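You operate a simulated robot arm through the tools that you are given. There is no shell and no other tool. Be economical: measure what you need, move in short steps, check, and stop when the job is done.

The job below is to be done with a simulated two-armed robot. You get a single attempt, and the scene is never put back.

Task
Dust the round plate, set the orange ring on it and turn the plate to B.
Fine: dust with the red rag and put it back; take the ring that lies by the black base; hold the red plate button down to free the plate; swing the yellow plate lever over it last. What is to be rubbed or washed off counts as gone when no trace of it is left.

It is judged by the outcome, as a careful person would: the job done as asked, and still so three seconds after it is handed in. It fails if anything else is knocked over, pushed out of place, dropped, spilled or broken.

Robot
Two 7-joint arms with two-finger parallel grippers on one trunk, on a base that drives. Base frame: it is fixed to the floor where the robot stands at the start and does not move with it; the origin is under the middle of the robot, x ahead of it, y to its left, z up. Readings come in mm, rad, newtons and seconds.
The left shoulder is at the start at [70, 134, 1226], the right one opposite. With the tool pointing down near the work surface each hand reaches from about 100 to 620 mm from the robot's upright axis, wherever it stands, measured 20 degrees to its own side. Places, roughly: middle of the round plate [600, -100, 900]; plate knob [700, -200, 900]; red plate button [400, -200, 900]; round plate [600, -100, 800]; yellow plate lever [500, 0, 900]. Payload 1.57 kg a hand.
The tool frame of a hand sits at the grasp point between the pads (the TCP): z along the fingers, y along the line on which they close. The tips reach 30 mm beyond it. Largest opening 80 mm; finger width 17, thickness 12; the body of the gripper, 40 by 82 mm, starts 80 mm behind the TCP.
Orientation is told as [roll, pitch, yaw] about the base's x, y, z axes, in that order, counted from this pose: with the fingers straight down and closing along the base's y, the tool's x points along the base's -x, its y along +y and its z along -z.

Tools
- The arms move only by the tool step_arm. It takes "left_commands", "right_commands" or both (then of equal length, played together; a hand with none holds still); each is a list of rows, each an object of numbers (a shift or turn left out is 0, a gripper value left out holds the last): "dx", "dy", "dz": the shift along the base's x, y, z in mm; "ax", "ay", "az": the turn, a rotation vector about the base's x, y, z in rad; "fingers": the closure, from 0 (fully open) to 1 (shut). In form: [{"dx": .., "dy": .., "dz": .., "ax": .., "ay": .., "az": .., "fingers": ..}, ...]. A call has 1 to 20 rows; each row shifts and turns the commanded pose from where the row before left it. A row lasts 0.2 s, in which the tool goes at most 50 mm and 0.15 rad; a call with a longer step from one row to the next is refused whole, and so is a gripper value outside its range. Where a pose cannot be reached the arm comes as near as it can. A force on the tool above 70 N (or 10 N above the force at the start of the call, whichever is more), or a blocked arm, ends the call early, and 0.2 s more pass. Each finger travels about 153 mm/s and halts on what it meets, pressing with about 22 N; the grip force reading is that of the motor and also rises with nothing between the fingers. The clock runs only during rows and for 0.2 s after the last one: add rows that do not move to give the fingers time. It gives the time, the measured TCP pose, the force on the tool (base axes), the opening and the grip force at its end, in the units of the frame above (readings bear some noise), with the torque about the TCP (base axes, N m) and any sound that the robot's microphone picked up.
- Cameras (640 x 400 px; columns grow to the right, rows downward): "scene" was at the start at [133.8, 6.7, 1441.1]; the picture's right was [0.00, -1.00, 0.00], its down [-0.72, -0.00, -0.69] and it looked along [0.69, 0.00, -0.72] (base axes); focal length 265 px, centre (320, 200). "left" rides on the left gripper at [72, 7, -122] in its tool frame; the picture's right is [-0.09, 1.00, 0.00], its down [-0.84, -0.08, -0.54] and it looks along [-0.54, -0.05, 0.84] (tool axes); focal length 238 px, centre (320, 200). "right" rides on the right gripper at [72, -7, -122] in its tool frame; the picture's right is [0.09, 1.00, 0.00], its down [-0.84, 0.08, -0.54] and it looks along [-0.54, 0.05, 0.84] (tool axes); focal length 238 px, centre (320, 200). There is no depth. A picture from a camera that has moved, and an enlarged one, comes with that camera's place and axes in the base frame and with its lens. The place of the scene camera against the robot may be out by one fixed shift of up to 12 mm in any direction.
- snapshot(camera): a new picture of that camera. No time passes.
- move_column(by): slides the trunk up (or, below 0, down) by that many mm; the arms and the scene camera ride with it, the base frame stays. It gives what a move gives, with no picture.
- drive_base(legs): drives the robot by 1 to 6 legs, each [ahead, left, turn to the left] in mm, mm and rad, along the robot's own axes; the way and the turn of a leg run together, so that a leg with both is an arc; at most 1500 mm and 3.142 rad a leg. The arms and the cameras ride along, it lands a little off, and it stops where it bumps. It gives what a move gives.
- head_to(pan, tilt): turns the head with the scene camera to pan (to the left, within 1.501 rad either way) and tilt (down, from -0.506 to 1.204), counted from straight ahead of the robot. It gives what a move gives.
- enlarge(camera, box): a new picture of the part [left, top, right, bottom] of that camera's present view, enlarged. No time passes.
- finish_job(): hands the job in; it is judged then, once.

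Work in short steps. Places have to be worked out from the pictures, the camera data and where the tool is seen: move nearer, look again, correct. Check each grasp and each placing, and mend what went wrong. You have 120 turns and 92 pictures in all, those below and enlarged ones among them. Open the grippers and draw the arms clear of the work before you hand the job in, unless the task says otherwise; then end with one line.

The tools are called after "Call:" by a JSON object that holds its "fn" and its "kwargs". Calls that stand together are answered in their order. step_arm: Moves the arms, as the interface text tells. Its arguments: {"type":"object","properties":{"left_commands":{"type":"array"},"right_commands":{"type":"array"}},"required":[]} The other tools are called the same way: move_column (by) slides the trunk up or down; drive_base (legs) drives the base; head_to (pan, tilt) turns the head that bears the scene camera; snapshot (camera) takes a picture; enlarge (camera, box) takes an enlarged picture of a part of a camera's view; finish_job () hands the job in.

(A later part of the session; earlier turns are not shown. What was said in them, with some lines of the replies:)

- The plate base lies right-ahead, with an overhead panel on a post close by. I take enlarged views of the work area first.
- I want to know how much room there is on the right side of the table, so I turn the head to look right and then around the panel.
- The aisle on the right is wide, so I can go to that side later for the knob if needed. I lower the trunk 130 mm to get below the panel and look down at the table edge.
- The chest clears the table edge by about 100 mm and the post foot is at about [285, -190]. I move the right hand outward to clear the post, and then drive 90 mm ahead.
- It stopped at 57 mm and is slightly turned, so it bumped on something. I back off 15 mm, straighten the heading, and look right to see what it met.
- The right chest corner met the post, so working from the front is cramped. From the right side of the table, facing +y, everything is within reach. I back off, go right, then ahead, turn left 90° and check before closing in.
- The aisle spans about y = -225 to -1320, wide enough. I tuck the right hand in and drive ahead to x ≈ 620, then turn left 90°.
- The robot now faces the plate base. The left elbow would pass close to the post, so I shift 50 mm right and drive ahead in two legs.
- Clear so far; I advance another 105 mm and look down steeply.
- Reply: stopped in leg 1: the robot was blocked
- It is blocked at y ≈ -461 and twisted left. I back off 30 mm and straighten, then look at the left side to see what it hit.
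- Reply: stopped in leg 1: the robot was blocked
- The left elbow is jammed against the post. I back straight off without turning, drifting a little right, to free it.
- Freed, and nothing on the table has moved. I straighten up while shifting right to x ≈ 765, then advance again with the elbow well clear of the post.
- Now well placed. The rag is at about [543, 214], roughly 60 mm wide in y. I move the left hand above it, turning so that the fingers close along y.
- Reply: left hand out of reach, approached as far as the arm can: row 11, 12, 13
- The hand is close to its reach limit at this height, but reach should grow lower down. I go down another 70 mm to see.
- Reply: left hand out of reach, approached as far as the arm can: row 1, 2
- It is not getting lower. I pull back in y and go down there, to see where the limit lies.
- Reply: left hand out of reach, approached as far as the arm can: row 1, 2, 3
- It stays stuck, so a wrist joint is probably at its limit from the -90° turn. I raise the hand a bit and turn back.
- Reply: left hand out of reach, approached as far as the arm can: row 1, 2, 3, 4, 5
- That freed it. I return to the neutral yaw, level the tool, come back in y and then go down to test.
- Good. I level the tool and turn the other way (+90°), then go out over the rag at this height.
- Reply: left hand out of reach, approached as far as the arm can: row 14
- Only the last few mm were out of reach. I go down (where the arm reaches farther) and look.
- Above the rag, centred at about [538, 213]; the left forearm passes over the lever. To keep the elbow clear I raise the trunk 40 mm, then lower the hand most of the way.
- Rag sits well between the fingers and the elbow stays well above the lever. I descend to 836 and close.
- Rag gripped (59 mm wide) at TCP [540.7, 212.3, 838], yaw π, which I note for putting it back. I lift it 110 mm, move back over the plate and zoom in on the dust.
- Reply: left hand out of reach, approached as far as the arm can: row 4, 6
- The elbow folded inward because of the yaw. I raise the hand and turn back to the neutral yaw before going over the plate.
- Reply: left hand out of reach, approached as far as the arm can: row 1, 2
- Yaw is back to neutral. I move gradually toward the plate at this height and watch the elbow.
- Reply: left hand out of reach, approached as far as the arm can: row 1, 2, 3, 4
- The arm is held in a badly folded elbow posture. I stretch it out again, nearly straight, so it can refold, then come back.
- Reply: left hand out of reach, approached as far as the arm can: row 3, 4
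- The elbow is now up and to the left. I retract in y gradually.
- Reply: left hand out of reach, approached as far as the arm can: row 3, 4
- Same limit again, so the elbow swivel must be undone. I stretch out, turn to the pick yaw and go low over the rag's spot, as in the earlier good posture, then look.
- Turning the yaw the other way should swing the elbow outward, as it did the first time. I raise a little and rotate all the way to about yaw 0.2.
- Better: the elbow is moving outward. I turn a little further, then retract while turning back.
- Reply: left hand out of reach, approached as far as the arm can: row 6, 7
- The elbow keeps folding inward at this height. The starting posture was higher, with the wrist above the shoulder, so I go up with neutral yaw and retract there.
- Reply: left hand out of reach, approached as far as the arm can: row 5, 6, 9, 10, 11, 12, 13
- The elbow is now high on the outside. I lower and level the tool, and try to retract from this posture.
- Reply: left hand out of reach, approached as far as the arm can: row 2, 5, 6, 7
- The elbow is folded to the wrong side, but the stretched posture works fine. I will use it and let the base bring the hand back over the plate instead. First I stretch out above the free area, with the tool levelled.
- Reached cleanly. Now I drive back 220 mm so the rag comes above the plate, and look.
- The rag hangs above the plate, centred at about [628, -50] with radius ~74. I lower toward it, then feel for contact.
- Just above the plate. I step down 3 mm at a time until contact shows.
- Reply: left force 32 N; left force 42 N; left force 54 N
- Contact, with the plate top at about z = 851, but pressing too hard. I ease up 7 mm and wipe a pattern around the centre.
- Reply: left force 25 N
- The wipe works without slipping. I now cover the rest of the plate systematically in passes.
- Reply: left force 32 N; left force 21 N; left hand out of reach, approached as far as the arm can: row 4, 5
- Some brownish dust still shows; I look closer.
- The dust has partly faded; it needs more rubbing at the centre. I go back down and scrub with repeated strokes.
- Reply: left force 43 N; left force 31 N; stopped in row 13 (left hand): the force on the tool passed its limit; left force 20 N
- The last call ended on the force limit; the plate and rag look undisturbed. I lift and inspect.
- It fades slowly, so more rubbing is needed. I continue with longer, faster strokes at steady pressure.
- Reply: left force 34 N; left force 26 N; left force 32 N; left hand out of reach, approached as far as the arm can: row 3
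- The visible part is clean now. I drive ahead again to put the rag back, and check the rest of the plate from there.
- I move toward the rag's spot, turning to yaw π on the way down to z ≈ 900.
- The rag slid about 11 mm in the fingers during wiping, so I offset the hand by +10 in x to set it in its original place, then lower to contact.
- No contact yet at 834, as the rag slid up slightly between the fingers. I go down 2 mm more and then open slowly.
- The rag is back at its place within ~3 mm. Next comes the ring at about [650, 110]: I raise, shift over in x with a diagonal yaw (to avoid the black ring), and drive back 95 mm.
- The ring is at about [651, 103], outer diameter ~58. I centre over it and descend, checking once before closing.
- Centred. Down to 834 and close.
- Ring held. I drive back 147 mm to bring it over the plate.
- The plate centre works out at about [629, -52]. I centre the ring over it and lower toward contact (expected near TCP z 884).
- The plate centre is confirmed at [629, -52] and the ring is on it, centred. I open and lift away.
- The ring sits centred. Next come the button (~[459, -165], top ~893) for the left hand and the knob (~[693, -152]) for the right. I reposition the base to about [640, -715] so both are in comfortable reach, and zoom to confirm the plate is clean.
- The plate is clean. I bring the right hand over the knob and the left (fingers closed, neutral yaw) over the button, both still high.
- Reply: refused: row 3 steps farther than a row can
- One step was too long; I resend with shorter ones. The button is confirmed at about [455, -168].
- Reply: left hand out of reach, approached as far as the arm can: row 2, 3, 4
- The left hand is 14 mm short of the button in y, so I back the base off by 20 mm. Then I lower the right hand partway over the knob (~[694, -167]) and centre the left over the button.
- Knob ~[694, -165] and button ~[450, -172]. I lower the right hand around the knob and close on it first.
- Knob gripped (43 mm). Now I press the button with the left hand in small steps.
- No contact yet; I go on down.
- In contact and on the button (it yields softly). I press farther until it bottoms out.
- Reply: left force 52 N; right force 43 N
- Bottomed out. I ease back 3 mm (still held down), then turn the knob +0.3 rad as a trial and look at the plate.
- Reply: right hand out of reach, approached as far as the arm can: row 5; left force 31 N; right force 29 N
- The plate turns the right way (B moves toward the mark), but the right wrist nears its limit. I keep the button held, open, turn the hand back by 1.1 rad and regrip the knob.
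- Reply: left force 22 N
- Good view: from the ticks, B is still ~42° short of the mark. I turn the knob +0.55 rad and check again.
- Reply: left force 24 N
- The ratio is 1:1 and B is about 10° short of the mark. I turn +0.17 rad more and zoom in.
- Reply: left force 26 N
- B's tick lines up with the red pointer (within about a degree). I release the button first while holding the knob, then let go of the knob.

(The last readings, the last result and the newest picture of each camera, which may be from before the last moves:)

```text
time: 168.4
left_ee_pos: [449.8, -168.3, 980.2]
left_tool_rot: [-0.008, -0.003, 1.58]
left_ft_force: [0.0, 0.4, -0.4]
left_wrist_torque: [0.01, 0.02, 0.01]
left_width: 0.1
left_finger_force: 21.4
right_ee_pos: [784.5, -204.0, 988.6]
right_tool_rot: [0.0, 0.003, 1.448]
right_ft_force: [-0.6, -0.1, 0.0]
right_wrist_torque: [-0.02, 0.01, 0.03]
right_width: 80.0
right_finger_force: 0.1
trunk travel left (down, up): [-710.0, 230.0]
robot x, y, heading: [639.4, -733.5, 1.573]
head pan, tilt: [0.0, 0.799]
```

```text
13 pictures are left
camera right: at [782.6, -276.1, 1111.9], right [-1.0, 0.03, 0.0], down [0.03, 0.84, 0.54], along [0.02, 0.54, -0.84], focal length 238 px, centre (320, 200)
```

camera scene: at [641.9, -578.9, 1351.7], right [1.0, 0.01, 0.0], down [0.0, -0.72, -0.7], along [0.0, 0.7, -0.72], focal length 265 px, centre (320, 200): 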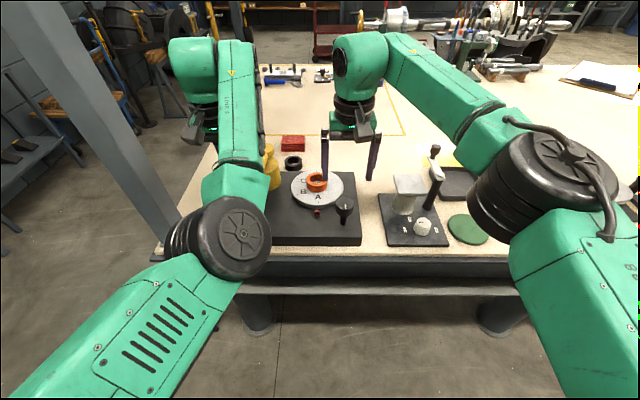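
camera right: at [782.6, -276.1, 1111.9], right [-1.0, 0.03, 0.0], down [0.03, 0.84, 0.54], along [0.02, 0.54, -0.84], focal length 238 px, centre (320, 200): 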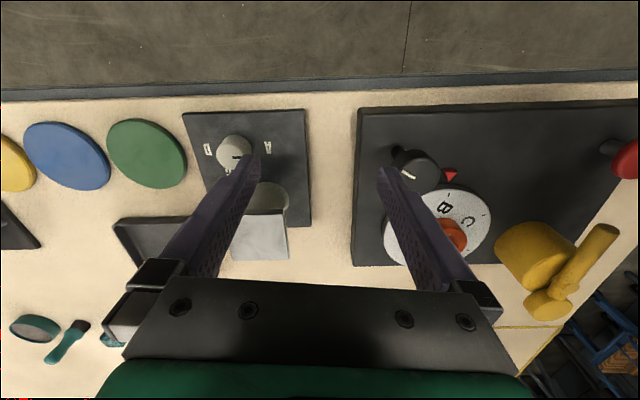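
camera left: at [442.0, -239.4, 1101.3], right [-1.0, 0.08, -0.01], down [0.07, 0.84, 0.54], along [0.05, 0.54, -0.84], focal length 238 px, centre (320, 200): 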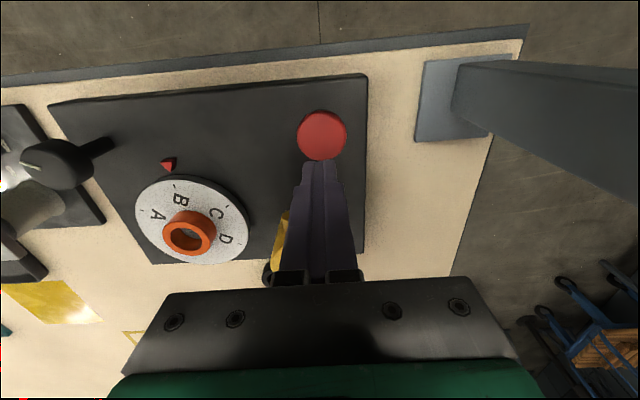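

B is at the pointer and the ring is in place. Now the lever: it pivots near [488, -12], with its handle tip at about [487, -97, 915] pointing toward me. I place the left closed fingers on its far (-x) side and lower them beside the handle.

Call:
{"fn": "step_arm", "kwargs": {"left_commands": [{"dx": -5, "dy": 30}, {"dy": 30}, {"dy": 28}, {}]}}

Call:
{"fn": "snapshot", "kwargs": {"camera": "left"}}

```text
time: 169.4
left_ee_pos: [444.9, -127.9, 979.6]
left_tool_rot: [-0.009, -0.003, 1.578]
left_ft_force: [-0.5, 0.2, 0.0]
left_wrist_torque: [-0.01, -0.02, -0.03]
left_width: 0.0
left_finger_force: 21.5
left hand out of reach, approached as far as the arm can: row 2, 3
right_ee_pos: [784.1, -204.1, 988.8]
right_tool_rot: [-0.003, 0.004, 1.447]
right_ft_force: [-0.2, -0.2, 0.4]
right_wrist_torque: [-0.01, 0.01, 0.01]
right_width: 80.1
right_finger_force: 0.0
trunk travel left (down, up): [-710.0, 230.0]
robot x, y, heading: [643.3, -738.8, 1.573]
head pan, tilt: [0.0, 0.799]
```

```text
12 pictures are left
camera left: at [437.0, -198.9, 1102.2], right [-1.0, 0.08, -0.01], down [0.06, 0.84, 0.54], along [0.05, 0.54, -0.84], focal length 238 px, centre (320, 200)
```

left: 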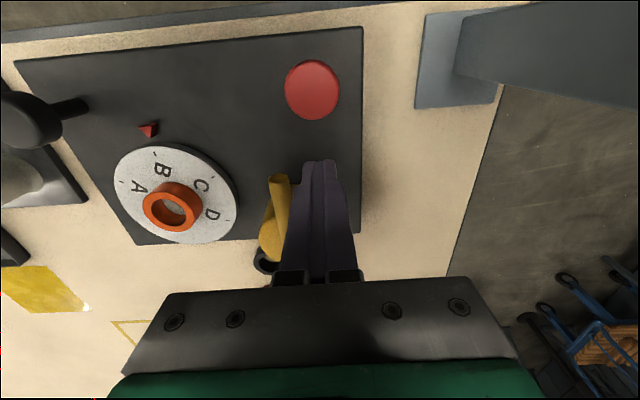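

The reach ends at y = -128 here, so I pull the right hand back and drive the base 50 mm forward, which puts the left fingers beside the handle.

Call:
{"fn": "step_arm", "kwargs": {"right_commands": [{"dz": 35}, {"dy": -40}, {"dy": -40}, {}]}}

Call:
{"fn": "drive_base", "kwargs": {"legs": [[45, 0, 0]]}}

Call:
{"fn": "step_arm", "kwargs": {"left_commands": [{"dx": -2, "dz": -20}, {"dz": -18}, {}]}}

Call:
{"fn": "snapshot", "kwargs": {"camera": "left"}}

```text
time: 170.4
left_ee_pos: [443.5, -129.2, 980.6]
left_tool_rot: [-0.009, -0.001, 1.578]
left_ft_force: [0.0, -0.1, 0.2]
left_wrist_torque: [-0.01, -0.03, -0.03]
left_width: 0.0
left_finger_force: 21.4
right_ee_pos: [783.0, -283.2, 1024.7]
right_tool_rot: [-0.003, 0.004, 1.446]
right_ft_force: [-0.5, 0.3, 0.1]
right_wrist_torque: [-0.01, 0.05, 0.0]
right_width: 80.3
right_finger_force: 0.1
trunk travel left (down, up): [-710.0, 230.0]
robot x, y, heading: [642.6, -738.6, 1.579]
head pan, tilt: [0.0, 0.799]
```

```text
time: 171.3
left_ee_pos: [444.1, -89.1, 983.2]
left_tool_rot: [-0.011, -0.005, 1.58]
left_ft_force: [1.3, -0.5, -0.6]
left_wrist_torque: [-0.02, 0.0, 0.0]
left_width: 0.0
left_finger_force: 21.3
right_ee_pos: [784.4, -244.1, 1025.8]
right_tool_rot: [-0.001, -0.002, 1.446]
right_ft_force: [-0.3, 0.0, -0.5]
right_wrist_torque: [0.04, -0.01, -0.02]
right_width: 80.1
right_finger_force: 0.2
trunk travel left (down, up): [-710.0, 230.0]
robot x, y, heading: [643.2, -690.5, 1.573]
head pan, tilt: [0.0, 0.799]
```

```text
time: 172.1
left_ee_pos: [442.0, -85.6, 941.8]
left_tool_rot: [-0.009, -0.004, 1.581]
left_ft_force: [-0.1, -0.6, 0.0]
left_wrist_torque: [0.01, -0.02, 0.03]
left_width: 0.0
left_finger_force: 21.1
right_ee_pos: [783.9, -239.9, 1023.9]
right_tool_rot: [0.001, 0.003, 1.447]
right_ft_force: [-0.6, 0.6, -1.3]
right_wrist_torque: [0.0, 0.03, -0.02]
right_width: 80.0
right_finger_force: 0.2
trunk travel left (down, up): [-710.0, 230.0]
robot x, y, heading: [639.9, -694.2, 1.576]
head pan, tilt: [0.0, 0.799]
```

```text
11 pictures are left
camera left: at [434.6, -156.2, 1063.8], right [-1.0, 0.08, -0.01], down [0.07, 0.84, 0.54], along [0.05, 0.54, -0.84], focal length 238 px, centre (320, 200)
```

left: 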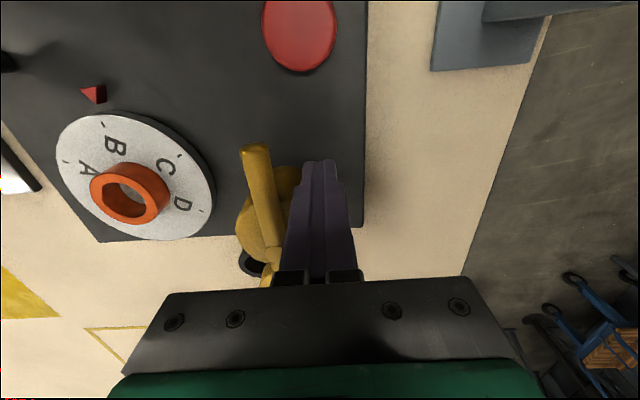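

The handle is right beside the fingers. The swing will end farther out, so first I raise, drive 35 mm forward, come back in y, and lower to the handle's height.

Call:
{"fn": "step_arm", "kwargs": {"left_commands": [{"dz": 35, "dx": -4}, {"dz": 15}, {}]}}

Call:
{"fn": "drive_base", "kwargs": {"legs": [[37, 0, 0]]}}

Call:
{"fn": "step_arm", "kwargs": {"left_commands": [{"dy": -17}, {"dy": -17}, {"dz": -20}, {"dz": -20}, {"dz": -20}, {}]}}

```text
time: 172.9
left_ee_pos: [437.4, -85.6, 992.3]
left_tool_rot: [-0.011, -0.002, 1.58]
left_ft_force: [0.6, 0.1, -0.1]
left_wrist_torque: [0.05, -0.02, 0.01]
left_width: 0.1
left_finger_force: 21.3
right_ee_pos: [783.9, -240.3, 1023.8]
right_tool_rot: [-0.002, 0.004, 1.447]
right_ft_force: [0.0, 0.4, 0.3]
right_wrist_torque: [0.01, -0.03, 0.0]
right_width: 79.8
right_finger_force: 0.0
trunk travel left (down, up): [-710.0, 230.0]
robot x, y, heading: [638.6, -691.2, 1.575]
head pan, tilt: [0.0, 0.799]
```

```text
time: 173.8
left_ee_pos: [438.3, -52.3, 995.5]
left_tool_rot: [-0.008, -0.008, 1.58]
left_ft_force: [0.0, -0.1, 0.2]
left_wrist_torque: [-0.02, 0.0, 0.03]
left_width: 0.1
left_finger_force: 21.2
right_ee_pos: [783.7, -207.4, 1025.9]
right_tool_rot: [-0.001, -0.001, 1.447]
right_ft_force: [-1.1, -0.4, 0.6]
right_wrist_torque: [0.03, -0.01, 0.01]
right_width: 80.0
right_finger_force: 0.1
trunk travel left (down, up): [-710.0, 230.0]
robot x, y, heading: [641.6, -655.4, 1.575]
head pan, tilt: [0.0, 0.799]
```

```text
time: 175.2
left_ee_pos: [437.4, -82.0, 933.2]
left_tool_rot: [-0.009, -0.002, 1.579]
left_ft_force: [0.4, -0.1, 0.2]
left_wrist_torque: [0.03, -0.04, 0.0]
left_width: 0.0
left_finger_force: 21.1
right_ee_pos: [783.8, -202.4, 1022.5]
right_tool_rot: [0.0, 0.003, 1.446]
right_ft_force: [0.4, -0.5, 0.5]
right_wrist_torque: [0.02, 0.0, 0.01]
right_width: 79.8
right_finger_force: 0.1
trunk travel left (down, up): [-710.0, 230.0]
robot x, y, heading: [641.7, -652.1, 1.571]
head pan, tilt: [0.0, 0.799]
```

Now beside the handle at tip height ~903. I push toward +x along the start of the arc.

Call:
{"fn": "step_arm", "kwargs": {"left_commands": [{"dx": 15}, {"dx": 15}, {"dx": 13, "dy": -2}, {"dx": 12, "dy": -2}, {"dx": 12}, {}]}}

Call:
{"fn": "snapshot", "kwargs": {"camera": "left"}}

```text
time: 176.6
left_ee_pos: [504.9, -86.7, 932.1]
left_tool_rot: [-0.009, -0.002, 1.58]
left_ft_force: [0.1, -0.4, 0.2]
left_wrist_torque: [0.01, 0.02, 0.02]
left_width: 0.0
left_finger_force: 20.9
right_ee_pos: [784.0, -203.6, 1024.1]
right_tool_rot: [0.0, 0.003, 1.446]
right_ft_force: [-0.5, 0.3, -0.2]
right_wrist_torque: [0.01, -0.03, 0.04]
right_width: 80.2
right_finger_force: 0.1
trunk travel left (down, up): [-710.0, 230.0]
robot x, y, heading: [635.8, -655.2, 1.577]
head pan, tilt: [0.0, 0.799]
```

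```text
10 pictures are left
camera left: at [498.0, -156.8, 1054.9], right [-1.0, 0.08, -0.01], down [0.07, 0.84, 0.54], along [0.05, 0.54, -0.84], focal length 238 px, centre (320, 200)
```

left: 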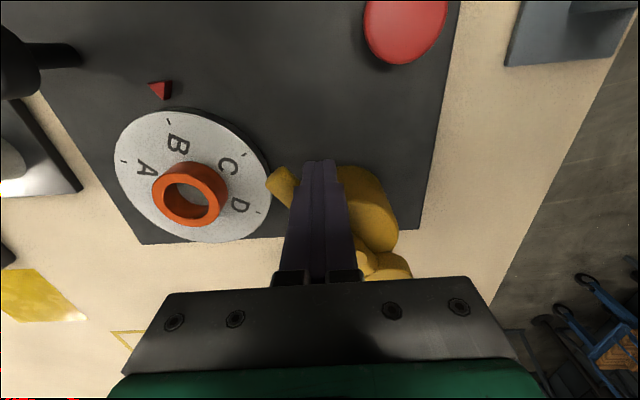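

The lever swings freely. I continue along the arc until the handle points at the plate centre.

Call:
{"fn": "step_arm", "kwargs": {"left_commands": [{"dx": 12, "dy": 7}, {"dx": 11, "dy": 7}, {"dx": 10, "dy": 8}, {"dx": 6, "dy": 7}, {"dx": 5, "dy": 6}, {}]}}

Call:
{"fn": "snapshot", "kwargs": {"camera": "left"}}

```text
time: 178.0
left_ee_pos: [547.3, -53.7, 934.5]
left_tool_rot: [-0.014, -0.011, 1.577]
left_ft_force: [-5.3, -17.8, -20.1]
left_wrist_torque: [-0.53, 0.31, -0.14]
left_width: 0.2
left_finger_force: 21.2
left hand out of reach, approached as far as the arm can: row 5
right_ee_pos: [782.1, -204.4, 1024.5]
right_tool_rot: [-0.002, 0.001, 1.445]
right_ft_force: [0.1, 0.5, 0.5]
right_wrist_torque: [-0.05, 0.0, -0.01]
right_width: 80.0
right_finger_force: 0.0
trunk travel left (down, up): [-710.0, 230.0]
robot x, y, heading: [640.7, -654.9, 1.574]
head pan, tilt: [0.0, 0.799]
```

```text
9 pictures are left
camera left: at [538.8, -126.2, 1056.6], right [-1.0, 0.09, -0.01], down [0.07, 0.83, 0.55], along [0.06, 0.55, -0.83], focal length 238 px, centre (320, 200)
```

left: 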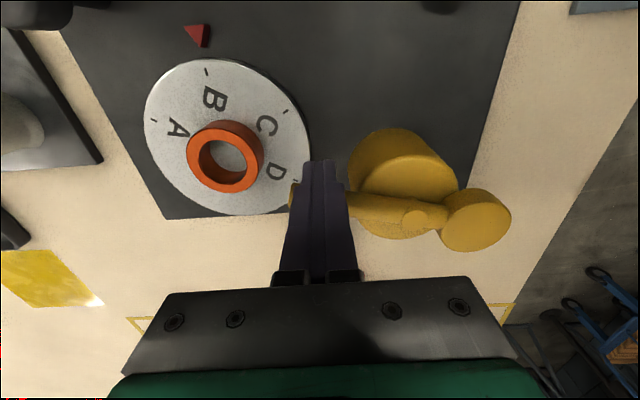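

The handle now points at the plate centre over its rim, and a firm resistance (18 N) shows the stop. I back the fingers away and lift to check.

Call:
{"fn": "step_arm", "kwargs": {"left_commands": [{"dy": -12, "dx": -3}, {"dy": -8}, {"dz": 30}, {"dz": 40}, {"dz": 30, "dy": -20}, {}]}}

Call:
{"fn": "snapshot", "kwargs": {"camera": "left"}}

Call:
{"fn": "enlarge", "kwargs": {"camera": "scene", "box": [190, 110, 390, 270]}}

```text
time: 179.4
left_ee_pos: [549.1, -77.4, 1033.2]
left_tool_rot: [-0.009, -0.002, 1.58]
left_ft_force: [-0.9, -0.2, 0.3]
left_wrist_torque: [-0.01, 0.02, 0.01]
left_width: 0.0
left_finger_force: 21.6
left hand out of reach, approached as far as the arm can: row 5
right_ee_pos: [783.7, -204.5, 1023.6]
right_tool_rot: [-0.003, 0.004, 1.447]
right_ft_force: [-0.4, 0.5, -0.6]
right_wrist_torque: [0.02, 0.01, 0.01]
right_width: 79.9
right_finger_force: 0.0
trunk travel left (down, up): [-710.0, 230.0]
robot x, y, heading: [639.1, -653.4, 1.57]
head pan, tilt: [0.0, 0.799]
```

```text
8 pictures are left
camera left: at [541.0, -149.2, 1155.5], right [-1.0, 0.08, -0.01], down [0.07, 0.84, 0.54], along [0.05, 0.54, -0.84], focal length 238 px, centre (320, 200)
```

left: 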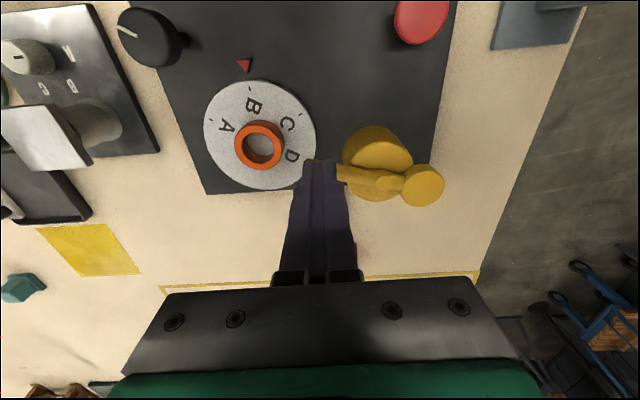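

```text
2.50 times, centred on (290, 190) of scene
camera zoom: at [642.3, -517.4, 1351.5], right [1.0, 0.0, 0.0], down [0.0, -0.72, -0.7], along [0.0, 0.7, -0.72], focal length 662 px, centre (395, 225)
```

zoom: 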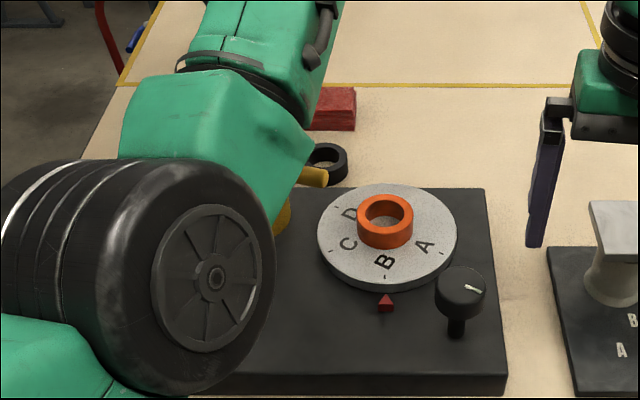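

B lines up exactly with the pointer and the ring is in place. I drive back 180 mm to clear the arms and view the lever unobstructed.

Call:
{"fn": "drive_base", "kwargs": {"legs": [[-180, 0, 0]]}}

Call:
{"fn": "enlarge", "kwargs": {"camera": "left", "box": [180, 90, 460, 290]}}

Call:
{"fn": "snapshot", "kwargs": {"camera": "scene"}}

```text
time: 180.9
left_ee_pos: [550.5, -255.6, 1033.4]
left_tool_rot: [-0.009, 0.0, 1.58]
left_ft_force: [-0.2, 1.0, -1.3]
left_wrist_torque: [-0.02, 0.01, 0.0]
left_width: 0.0
left_finger_force: 21.3
right_ee_pos: [783.6, -380.6, 1023.6]
right_tool_rot: [-0.001, 0.005, 1.447]
right_ft_force: [-0.1, -0.2, -0.5]
right_wrist_torque: [0.03, 0.01, 0.0]
right_width: 79.9
right_finger_force: 0.0
trunk travel left (down, up): [-710.0, 230.0]
robot x, y, heading: [643.2, -835.2, 1.578]
head pan, tilt: [0.0, 0.799]
```

```text
2.00 times, centred on (320, 190) of left
camera zoom: at [541.9, -326.1, 1154.7], right [-1.0, 0.08, -0.01], down [0.07, 0.84, 0.54], along [0.05, 0.54, -0.84], focal length 477 px, centre (320, 220)
```

zoom: 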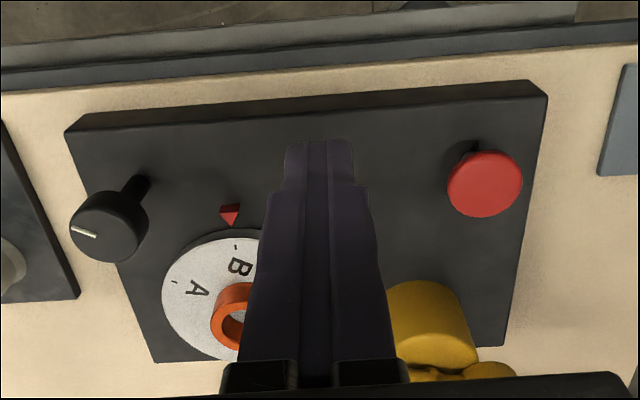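

```text
5 pictures are left
camera scene: at [643.5, -694.3, 1351.4], right [1.0, 0.0, 0.0], down [0.0, -0.72, -0.7], along [0.0, 0.7, -0.72], focal length 265 px, centre (320, 200)
```

scene: 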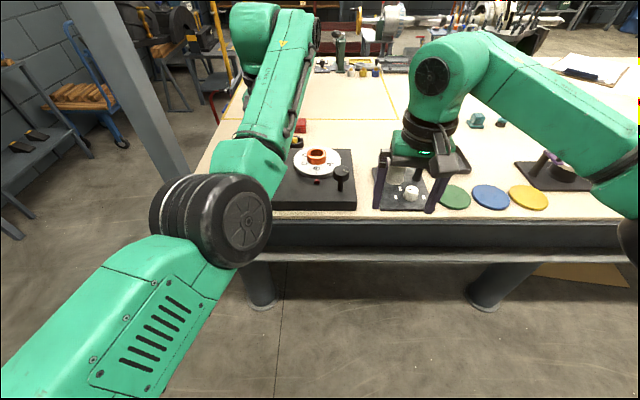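

The left arm hides the lever. I shift the base 150 mm left so the head looks straight at it.

Call:
{"fn": "drive_base", "kwargs": {"legs": [[0, 150, 0]]}}

Call:
{"fn": "enlarge", "kwargs": {"camera": "scene", "box": [260, 100, 460, 230]}}

```text
time: 182.3
left_ee_pos: [400.4, -257.7, 1033.4]
left_tool_rot: [-0.007, -0.003, 1.582]
left_ft_force: [0.7, 0.8, -0.3]
left_wrist_torque: [-0.02, -0.03, 0.02]
left_width: 0.0
left_finger_force: 21.3
right_ee_pos: [636.0, -382.5, 1024.2]
right_tool_rot: [0.001, 0.005, 1.448]
right_ft_force: [-1.0, 0.7, -0.1]
right_wrist_torque: [0.01, 0.0, 0.0]
right_width: 80.1
right_finger_force: 0.0
trunk travel left (down, up): [-710.0, 230.0]
robot x, y, heading: [492.1, -836.6, 1.575]
head pan, tilt: [0.0, 0.799]
```

```text
3.08 times, centred on (360, 165) of scene
camera zoom: at [495.3, -697.0, 1351.6], right [1.0, 0.01, 0.0], down [0.0, -0.72, -0.7], along [-0.01, 0.7, -0.72], focal length 815 px, centre (197, 308)
```

zoom: 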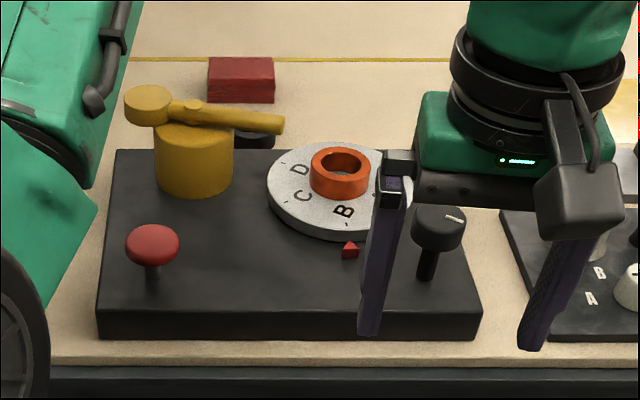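

The handle lies over the plate rim, pointing at the plate. To be sure it is fully at its stop and not just short of it, I go back with a bit more reach and push it again gently.

Call:
{"fn": "drive_base", "kwargs": {"legs": [[0, -150, 0], [205, 0, 0]]}}

Call:
{"fn": "step_arm", "kwargs": {"left_commands": [{"dy": -16}, {"dy": -16}, {}]}}

```text
time: 184.8
left_ee_pos: [552.5, -55.6, 1033.7]
left_tool_rot: [-0.008, -0.004, 1.575]
left_ft_force: [-0.2, 0.2, -0.3]
left_wrist_torque: [0.0, 0.0, 0.03]
left_width: 0.1
left_finger_force: 21.5
right_ee_pos: [787.3, -181.4, 1024.4]
right_tool_rot: [0.0, 0.003, 1.441]
right_ft_force: [0.5, 0.6, -0.9]
right_wrist_torque: [-0.02, -0.01, 0.03]
right_width: 79.8
right_finger_force: 0.2
trunk travel left (down, up): [-710.0, 230.0]
robot x, y, heading: [639.8, -633.1, 1.57]
head pan, tilt: [0.0, 0.799]
```

```text
time: 185.7
left_ee_pos: [553.7, -53.5, 1033.4]
left_tool_rot: [-0.008, -0.001, 1.574]
left_ft_force: [-0.2, -0.1, 0.4]
left_wrist_torque: [-0.01, 0.02, -0.02]
left_width: 0.0
left_finger_force: 20.7
left hand out of reach, approached as far as the arm can: row 1, 2
right_ee_pos: [787.1, -180.7, 1024.3]
right_tool_rot: [0.0, 0.004, 1.443]
right_ft_force: [0.5, -0.1, 0.6]
right_wrist_torque: [-0.02, -0.02, 0.01]
right_width: 79.9
right_finger_force: 0.1
trunk travel left (down, up): [-710.0, 230.0]
robot x, y, heading: [640.6, -629.9, 1.57]
head pan, tilt: [0.0, 0.799]
```

That is the fold limit here; I back the base off 20 mm, lower beside the handle and push in +y.

Call:
{"fn": "drive_base", "kwargs": {"legs": [[-22, 0, 0]]}}

Call:
{"fn": "step_arm", "kwargs": {"left_commands": [{"dz": -35}, {"dz": -35}, {"dz": -28}, {}]}}

```text
time: 186.4
left_ee_pos: [554.0, -71.9, 1030.8]
left_tool_rot: [-0.009, 0.002, 1.573]
left_ft_force: [0.4, 1.3, -0.4]
left_wrist_torque: [-0.05, 0.03, 0.02]
left_width: 0.1
left_finger_force: 21.9
right_ee_pos: [788.2, -199.3, 1022.2]
right_tool_rot: [0.001, 0.008, 1.443]
right_ft_force: [-0.1, -0.2, 0.4]
right_wrist_torque: [-0.06, 0.0, -0.01]
right_width: 80.0
right_finger_force: 0.0
trunk travel left (down, up): [-710.0, 230.0]
robot x, y, heading: [641.6, -652.1, 1.569]
head pan, tilt: [0.0, 0.799]
```

```text
time: 187.4
left_ee_pos: [553.4, -76.8, 935.3]
left_tool_rot: [-0.01, -0.003, 1.576]
left_ft_force: [0.2, 1.1, -0.1]
left_wrist_torque: [0.0, 0.01, 0.0]
left_width: 0.0
left_finger_force: 21.4
right_ee_pos: [787.7, -201.6, 1025.0]
right_tool_rot: [0.0, 0.003, 1.442]
right_ft_force: [-0.1, -0.3, -0.1]
right_wrist_torque: [-0.01, -0.02, -0.03]
right_width: 79.9
right_finger_force: 0.1
trunk travel left (down, up): [-710.0, 230.0]
robot x, y, heading: [645.2, -650.7, 1.573]
head pan, tilt: [0.0, 0.799]
```

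Beside the handle without contact. I push +y in small steps and watch the force.

Call:
{"fn": "step_arm", "kwargs": {"left_commands": [{"dy": 8}, {"dy": 8}, {"dy": 4}, {"dy": 3}, {}]}}

Call:
{"fn": "step_arm", "kwargs": {"left_commands": [{"dy": 3}, {"dy": 3}, {}]}}

Call:
{"fn": "step_arm", "kwargs": {"left_commands": [{"dy": 3}, {"dy": 3}, {}]}}

```text
time: 188.7
left_ee_pos: [552.8, -55.7, 935.7]
left_tool_rot: [-0.007, 0.001, 1.574]
left_ft_force: [1.0, -9.9, -3.9]
left_wrist_torque: [-0.26, 0.03, -0.1]
left_width: 0.0
left_finger_force: 21.2
right_ee_pos: [788.4, -203.2, 1025.6]
right_tool_rot: [-0.001, 0.001, 1.442]
right_ft_force: [0.2, 0.5, -0.4]
right_wrist_torque: [0.04, -0.03, -0.02]
right_width: 80.1
right_finger_force: 0.0
trunk travel left (down, up): [-710.0, 230.0]
robot x, y, heading: [639.7, -652.0, 1.572]
head pan, tilt: [0.0, 0.799]
```

```text
time: 189.4
left_ee_pos: [552.4, -54.6, 937.2]
left_tool_rot: [-0.014, 0.001, 1.576]
left_ft_force: [3.9, -39.5, -33.0]
left_wrist_torque: [-1.06, 0.25, -0.48]
left_width: 0.3
left_finger_force: 21.2
left hand out of reach, approached as far as the arm can: row 2
right_ee_pos: [788.8, -205.9, 1024.9]
right_tool_rot: [0.001, 0.0, 1.442]
right_ft_force: [1.1, 0.6, -0.1]
right_wrist_torque: [0.05, 0.01, 0.01]
right_width: 79.9
right_finger_force: 0.1
trunk travel left (down, up): [-710.0, 230.0]
robot x, y, heading: [642.2, -652.0, 1.575]
head pan, tilt: [0.0, 0.799]
```

```text
time: 189.8
left_ee_pos: [552.6, -55.2, 936.6]
left_tool_rot: [-0.011, 0.008, 1.573]
left_ft_force: [-2.5, -17.2, 0.1]
left_wrist_torque: [-0.39, 0.03, -0.18]
left_width: 0.1
left_finger_force: 21.4
left hand out of reach, approached as far as the arm can: row 1
right_ee_pos: [787.0, -204.6, 1026.0]
right_tool_rot: [0.0, 0.002, 1.441]
right_ft_force: [0.3, -0.8, 0.3]
right_wrist_torque: [0.05, 0.03, 0.02]
right_width: 79.9
right_finger_force: 0.1
trunk travel left (down, up): [-710.0, 230.0]
robot x, y, heading: [636.9, -656.6, 1.57]
head pan, tilt: [0.0, 0.799]
stopped in row 1 (left hand): the force on the tool passed its limit (the readings are from after the stop); the commanded pose is now the measured one
```

That is a hard stop: the lever is fully over. I back away, lift, open the gripper and drive back clear.

Call:
{"fn": "step_arm", "kwargs": {"left_commands": [{"dy": -12}, {"dy": -8}, {"dz": 35}, {"dz": 35}, {"dz": 30}, {}]}}

Call:
{"fn": "drive_base", "kwargs": {"legs": [[-200, 0, 0], [0, 150, 0]]}}

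Call:
{"fn": "step_arm", "kwargs": {"left_commands": [{"fingers": 0}, {}, {}, {}]}}

Call:
{"fn": "enlarge", "kwargs": {"camera": "scene", "box": [230, 80, 450, 230]}}

```text
time: 191.2
left_ee_pos: [552.6, -69.3, 1035.6]
left_tool_rot: [-0.012, 0.004, 1.574]
left_ft_force: [-0.8, 0.2, 0.0]
left_wrist_torque: [-0.02, 0.0, 0.01]
left_width: 0.1
left_finger_force: 20.9
left hand out of reach, approached as far as the arm can: row 1
right_ee_pos: [787.4, -202.0, 1023.5]
right_tool_rot: [-0.002, 0.004, 1.441]
right_ft_force: [0.4, 0.2, 0.1]
right_wrist_torque: [-0.01, 0.02, 0.0]
right_width: 79.9
right_finger_force: 0.1
trunk travel left (down, up): [-710.0, 230.0]
robot x, y, heading: [643.4, -653.6, 1.565]
head pan, tilt: [0.0, 0.799]
```

```text
time: 193.8
left_ee_pos: [404.3, -270.7, 1036.3]
left_tool_rot: [-0.01, 0.005, 1.569]
left_ft_force: [-0.2, -1.0, -0.2]
left_wrist_torque: [0.0, 0.0, 0.0]
left_width: 0.0
left_finger_force: 21.4
right_ee_pos: [641.8, -403.9, 1024.2]
right_tool_rot: [0.0, 0.004, 1.439]
right_ft_force: [0.6, -0.5, 0.0]
right_wrist_torque: [0.02, 0.02, 0.0]
right_width: 79.6
right_finger_force: 0.0
trunk travel left (down, up): [-710.0, 230.0]
robot x, y, heading: [491.4, -856.1, 1.569]
head pan, tilt: [0.0, 0.799]
```

```text
time: 194.8
left_ee_pos: [405.1, -271.1, 1035.7]
left_tool_rot: [-0.013, 0.004, 1.57]
left_ft_force: [-0.6, 0.1, -0.2]
left_wrist_torque: [0.02, -0.01, 0.01]
left_width: 80.2
left_finger_force: 0.2
right_ee_pos: [639.2, -404.0, 1025.0]
right_tool_rot: [-0.002, 0.003, 1.439]
right_ft_force: [0.0, 0.3, -0.2]
right_wrist_torque: [-0.01, 0.01, -0.01]
right_width: 79.7
right_finger_force: 0.0
trunk travel left (down, up): [-710.0, 230.0]
robot x, y, heading: [491.4, -857.0, 1.573]
head pan, tilt: [0.0, 0.799]
```

```text
2.67 times, centred on (340, 155) of scene
camera zoom: at [496.1, -717.7, 1351.6], right [1.0, 0.0, 0.0], down [0.0, -0.72, -0.7], along [0.0, 0.7, -0.72], focal length 706 px, centre (267, 320)
```

zoom: 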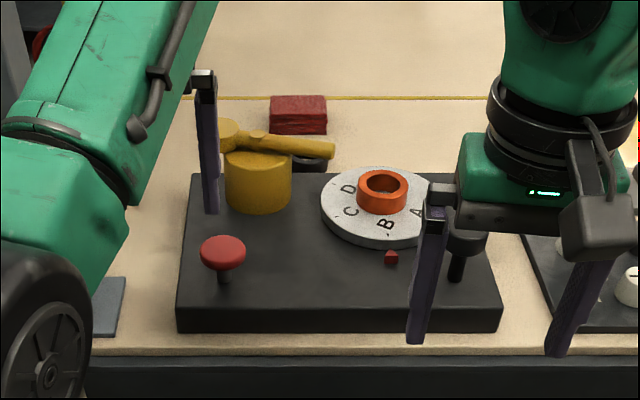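

Everything is in place: the plate is dusted and at B, the ring is on it, the lever is over, the rag is back and the button is released. I drive back a little more to be clear.

Call:
{"fn": "drive_base", "kwargs": {"legs": [[-130, 0, 0]]}}

Call:
{"fn": "finish_job", "kwargs": {}}

```text
time: 196.1
left_ee_pos: [402.2, -400.3, 1034.4]
left_tool_rot: [-0.011, 0.005, 1.574]
left_ft_force: [0.4, -0.7, -0.2]
left_wrist_torque: [-0.01, 0.0, 0.0]
left_width: 80.1
left_finger_force: 0.1
right_ee_pos: [637.7, -533.1, 1023.3]
right_tool_rot: [0.0, 0.004, 1.44]
right_ft_force: [0.6, 0.6, 0.2]
right_wrist_torque: [0.0, 0.0, 0.0]
right_width: 80.1
right_finger_force: 0.1
trunk travel left (down, up): [-710.0, 230.0]
robot x, y, heading: [487.6, -987.1, 1.568]
head pan, tilt: [0.0, 0.799]
```

```text
The job is handed in.
```

The job is handed in: I dusted the plate, put the red rag back (within about 4 mm), set the orange ring on the plate, turned the plate to B, and swung the lever over it to its stop; the robot bumped the post twice early on, and I saw nothing moved.
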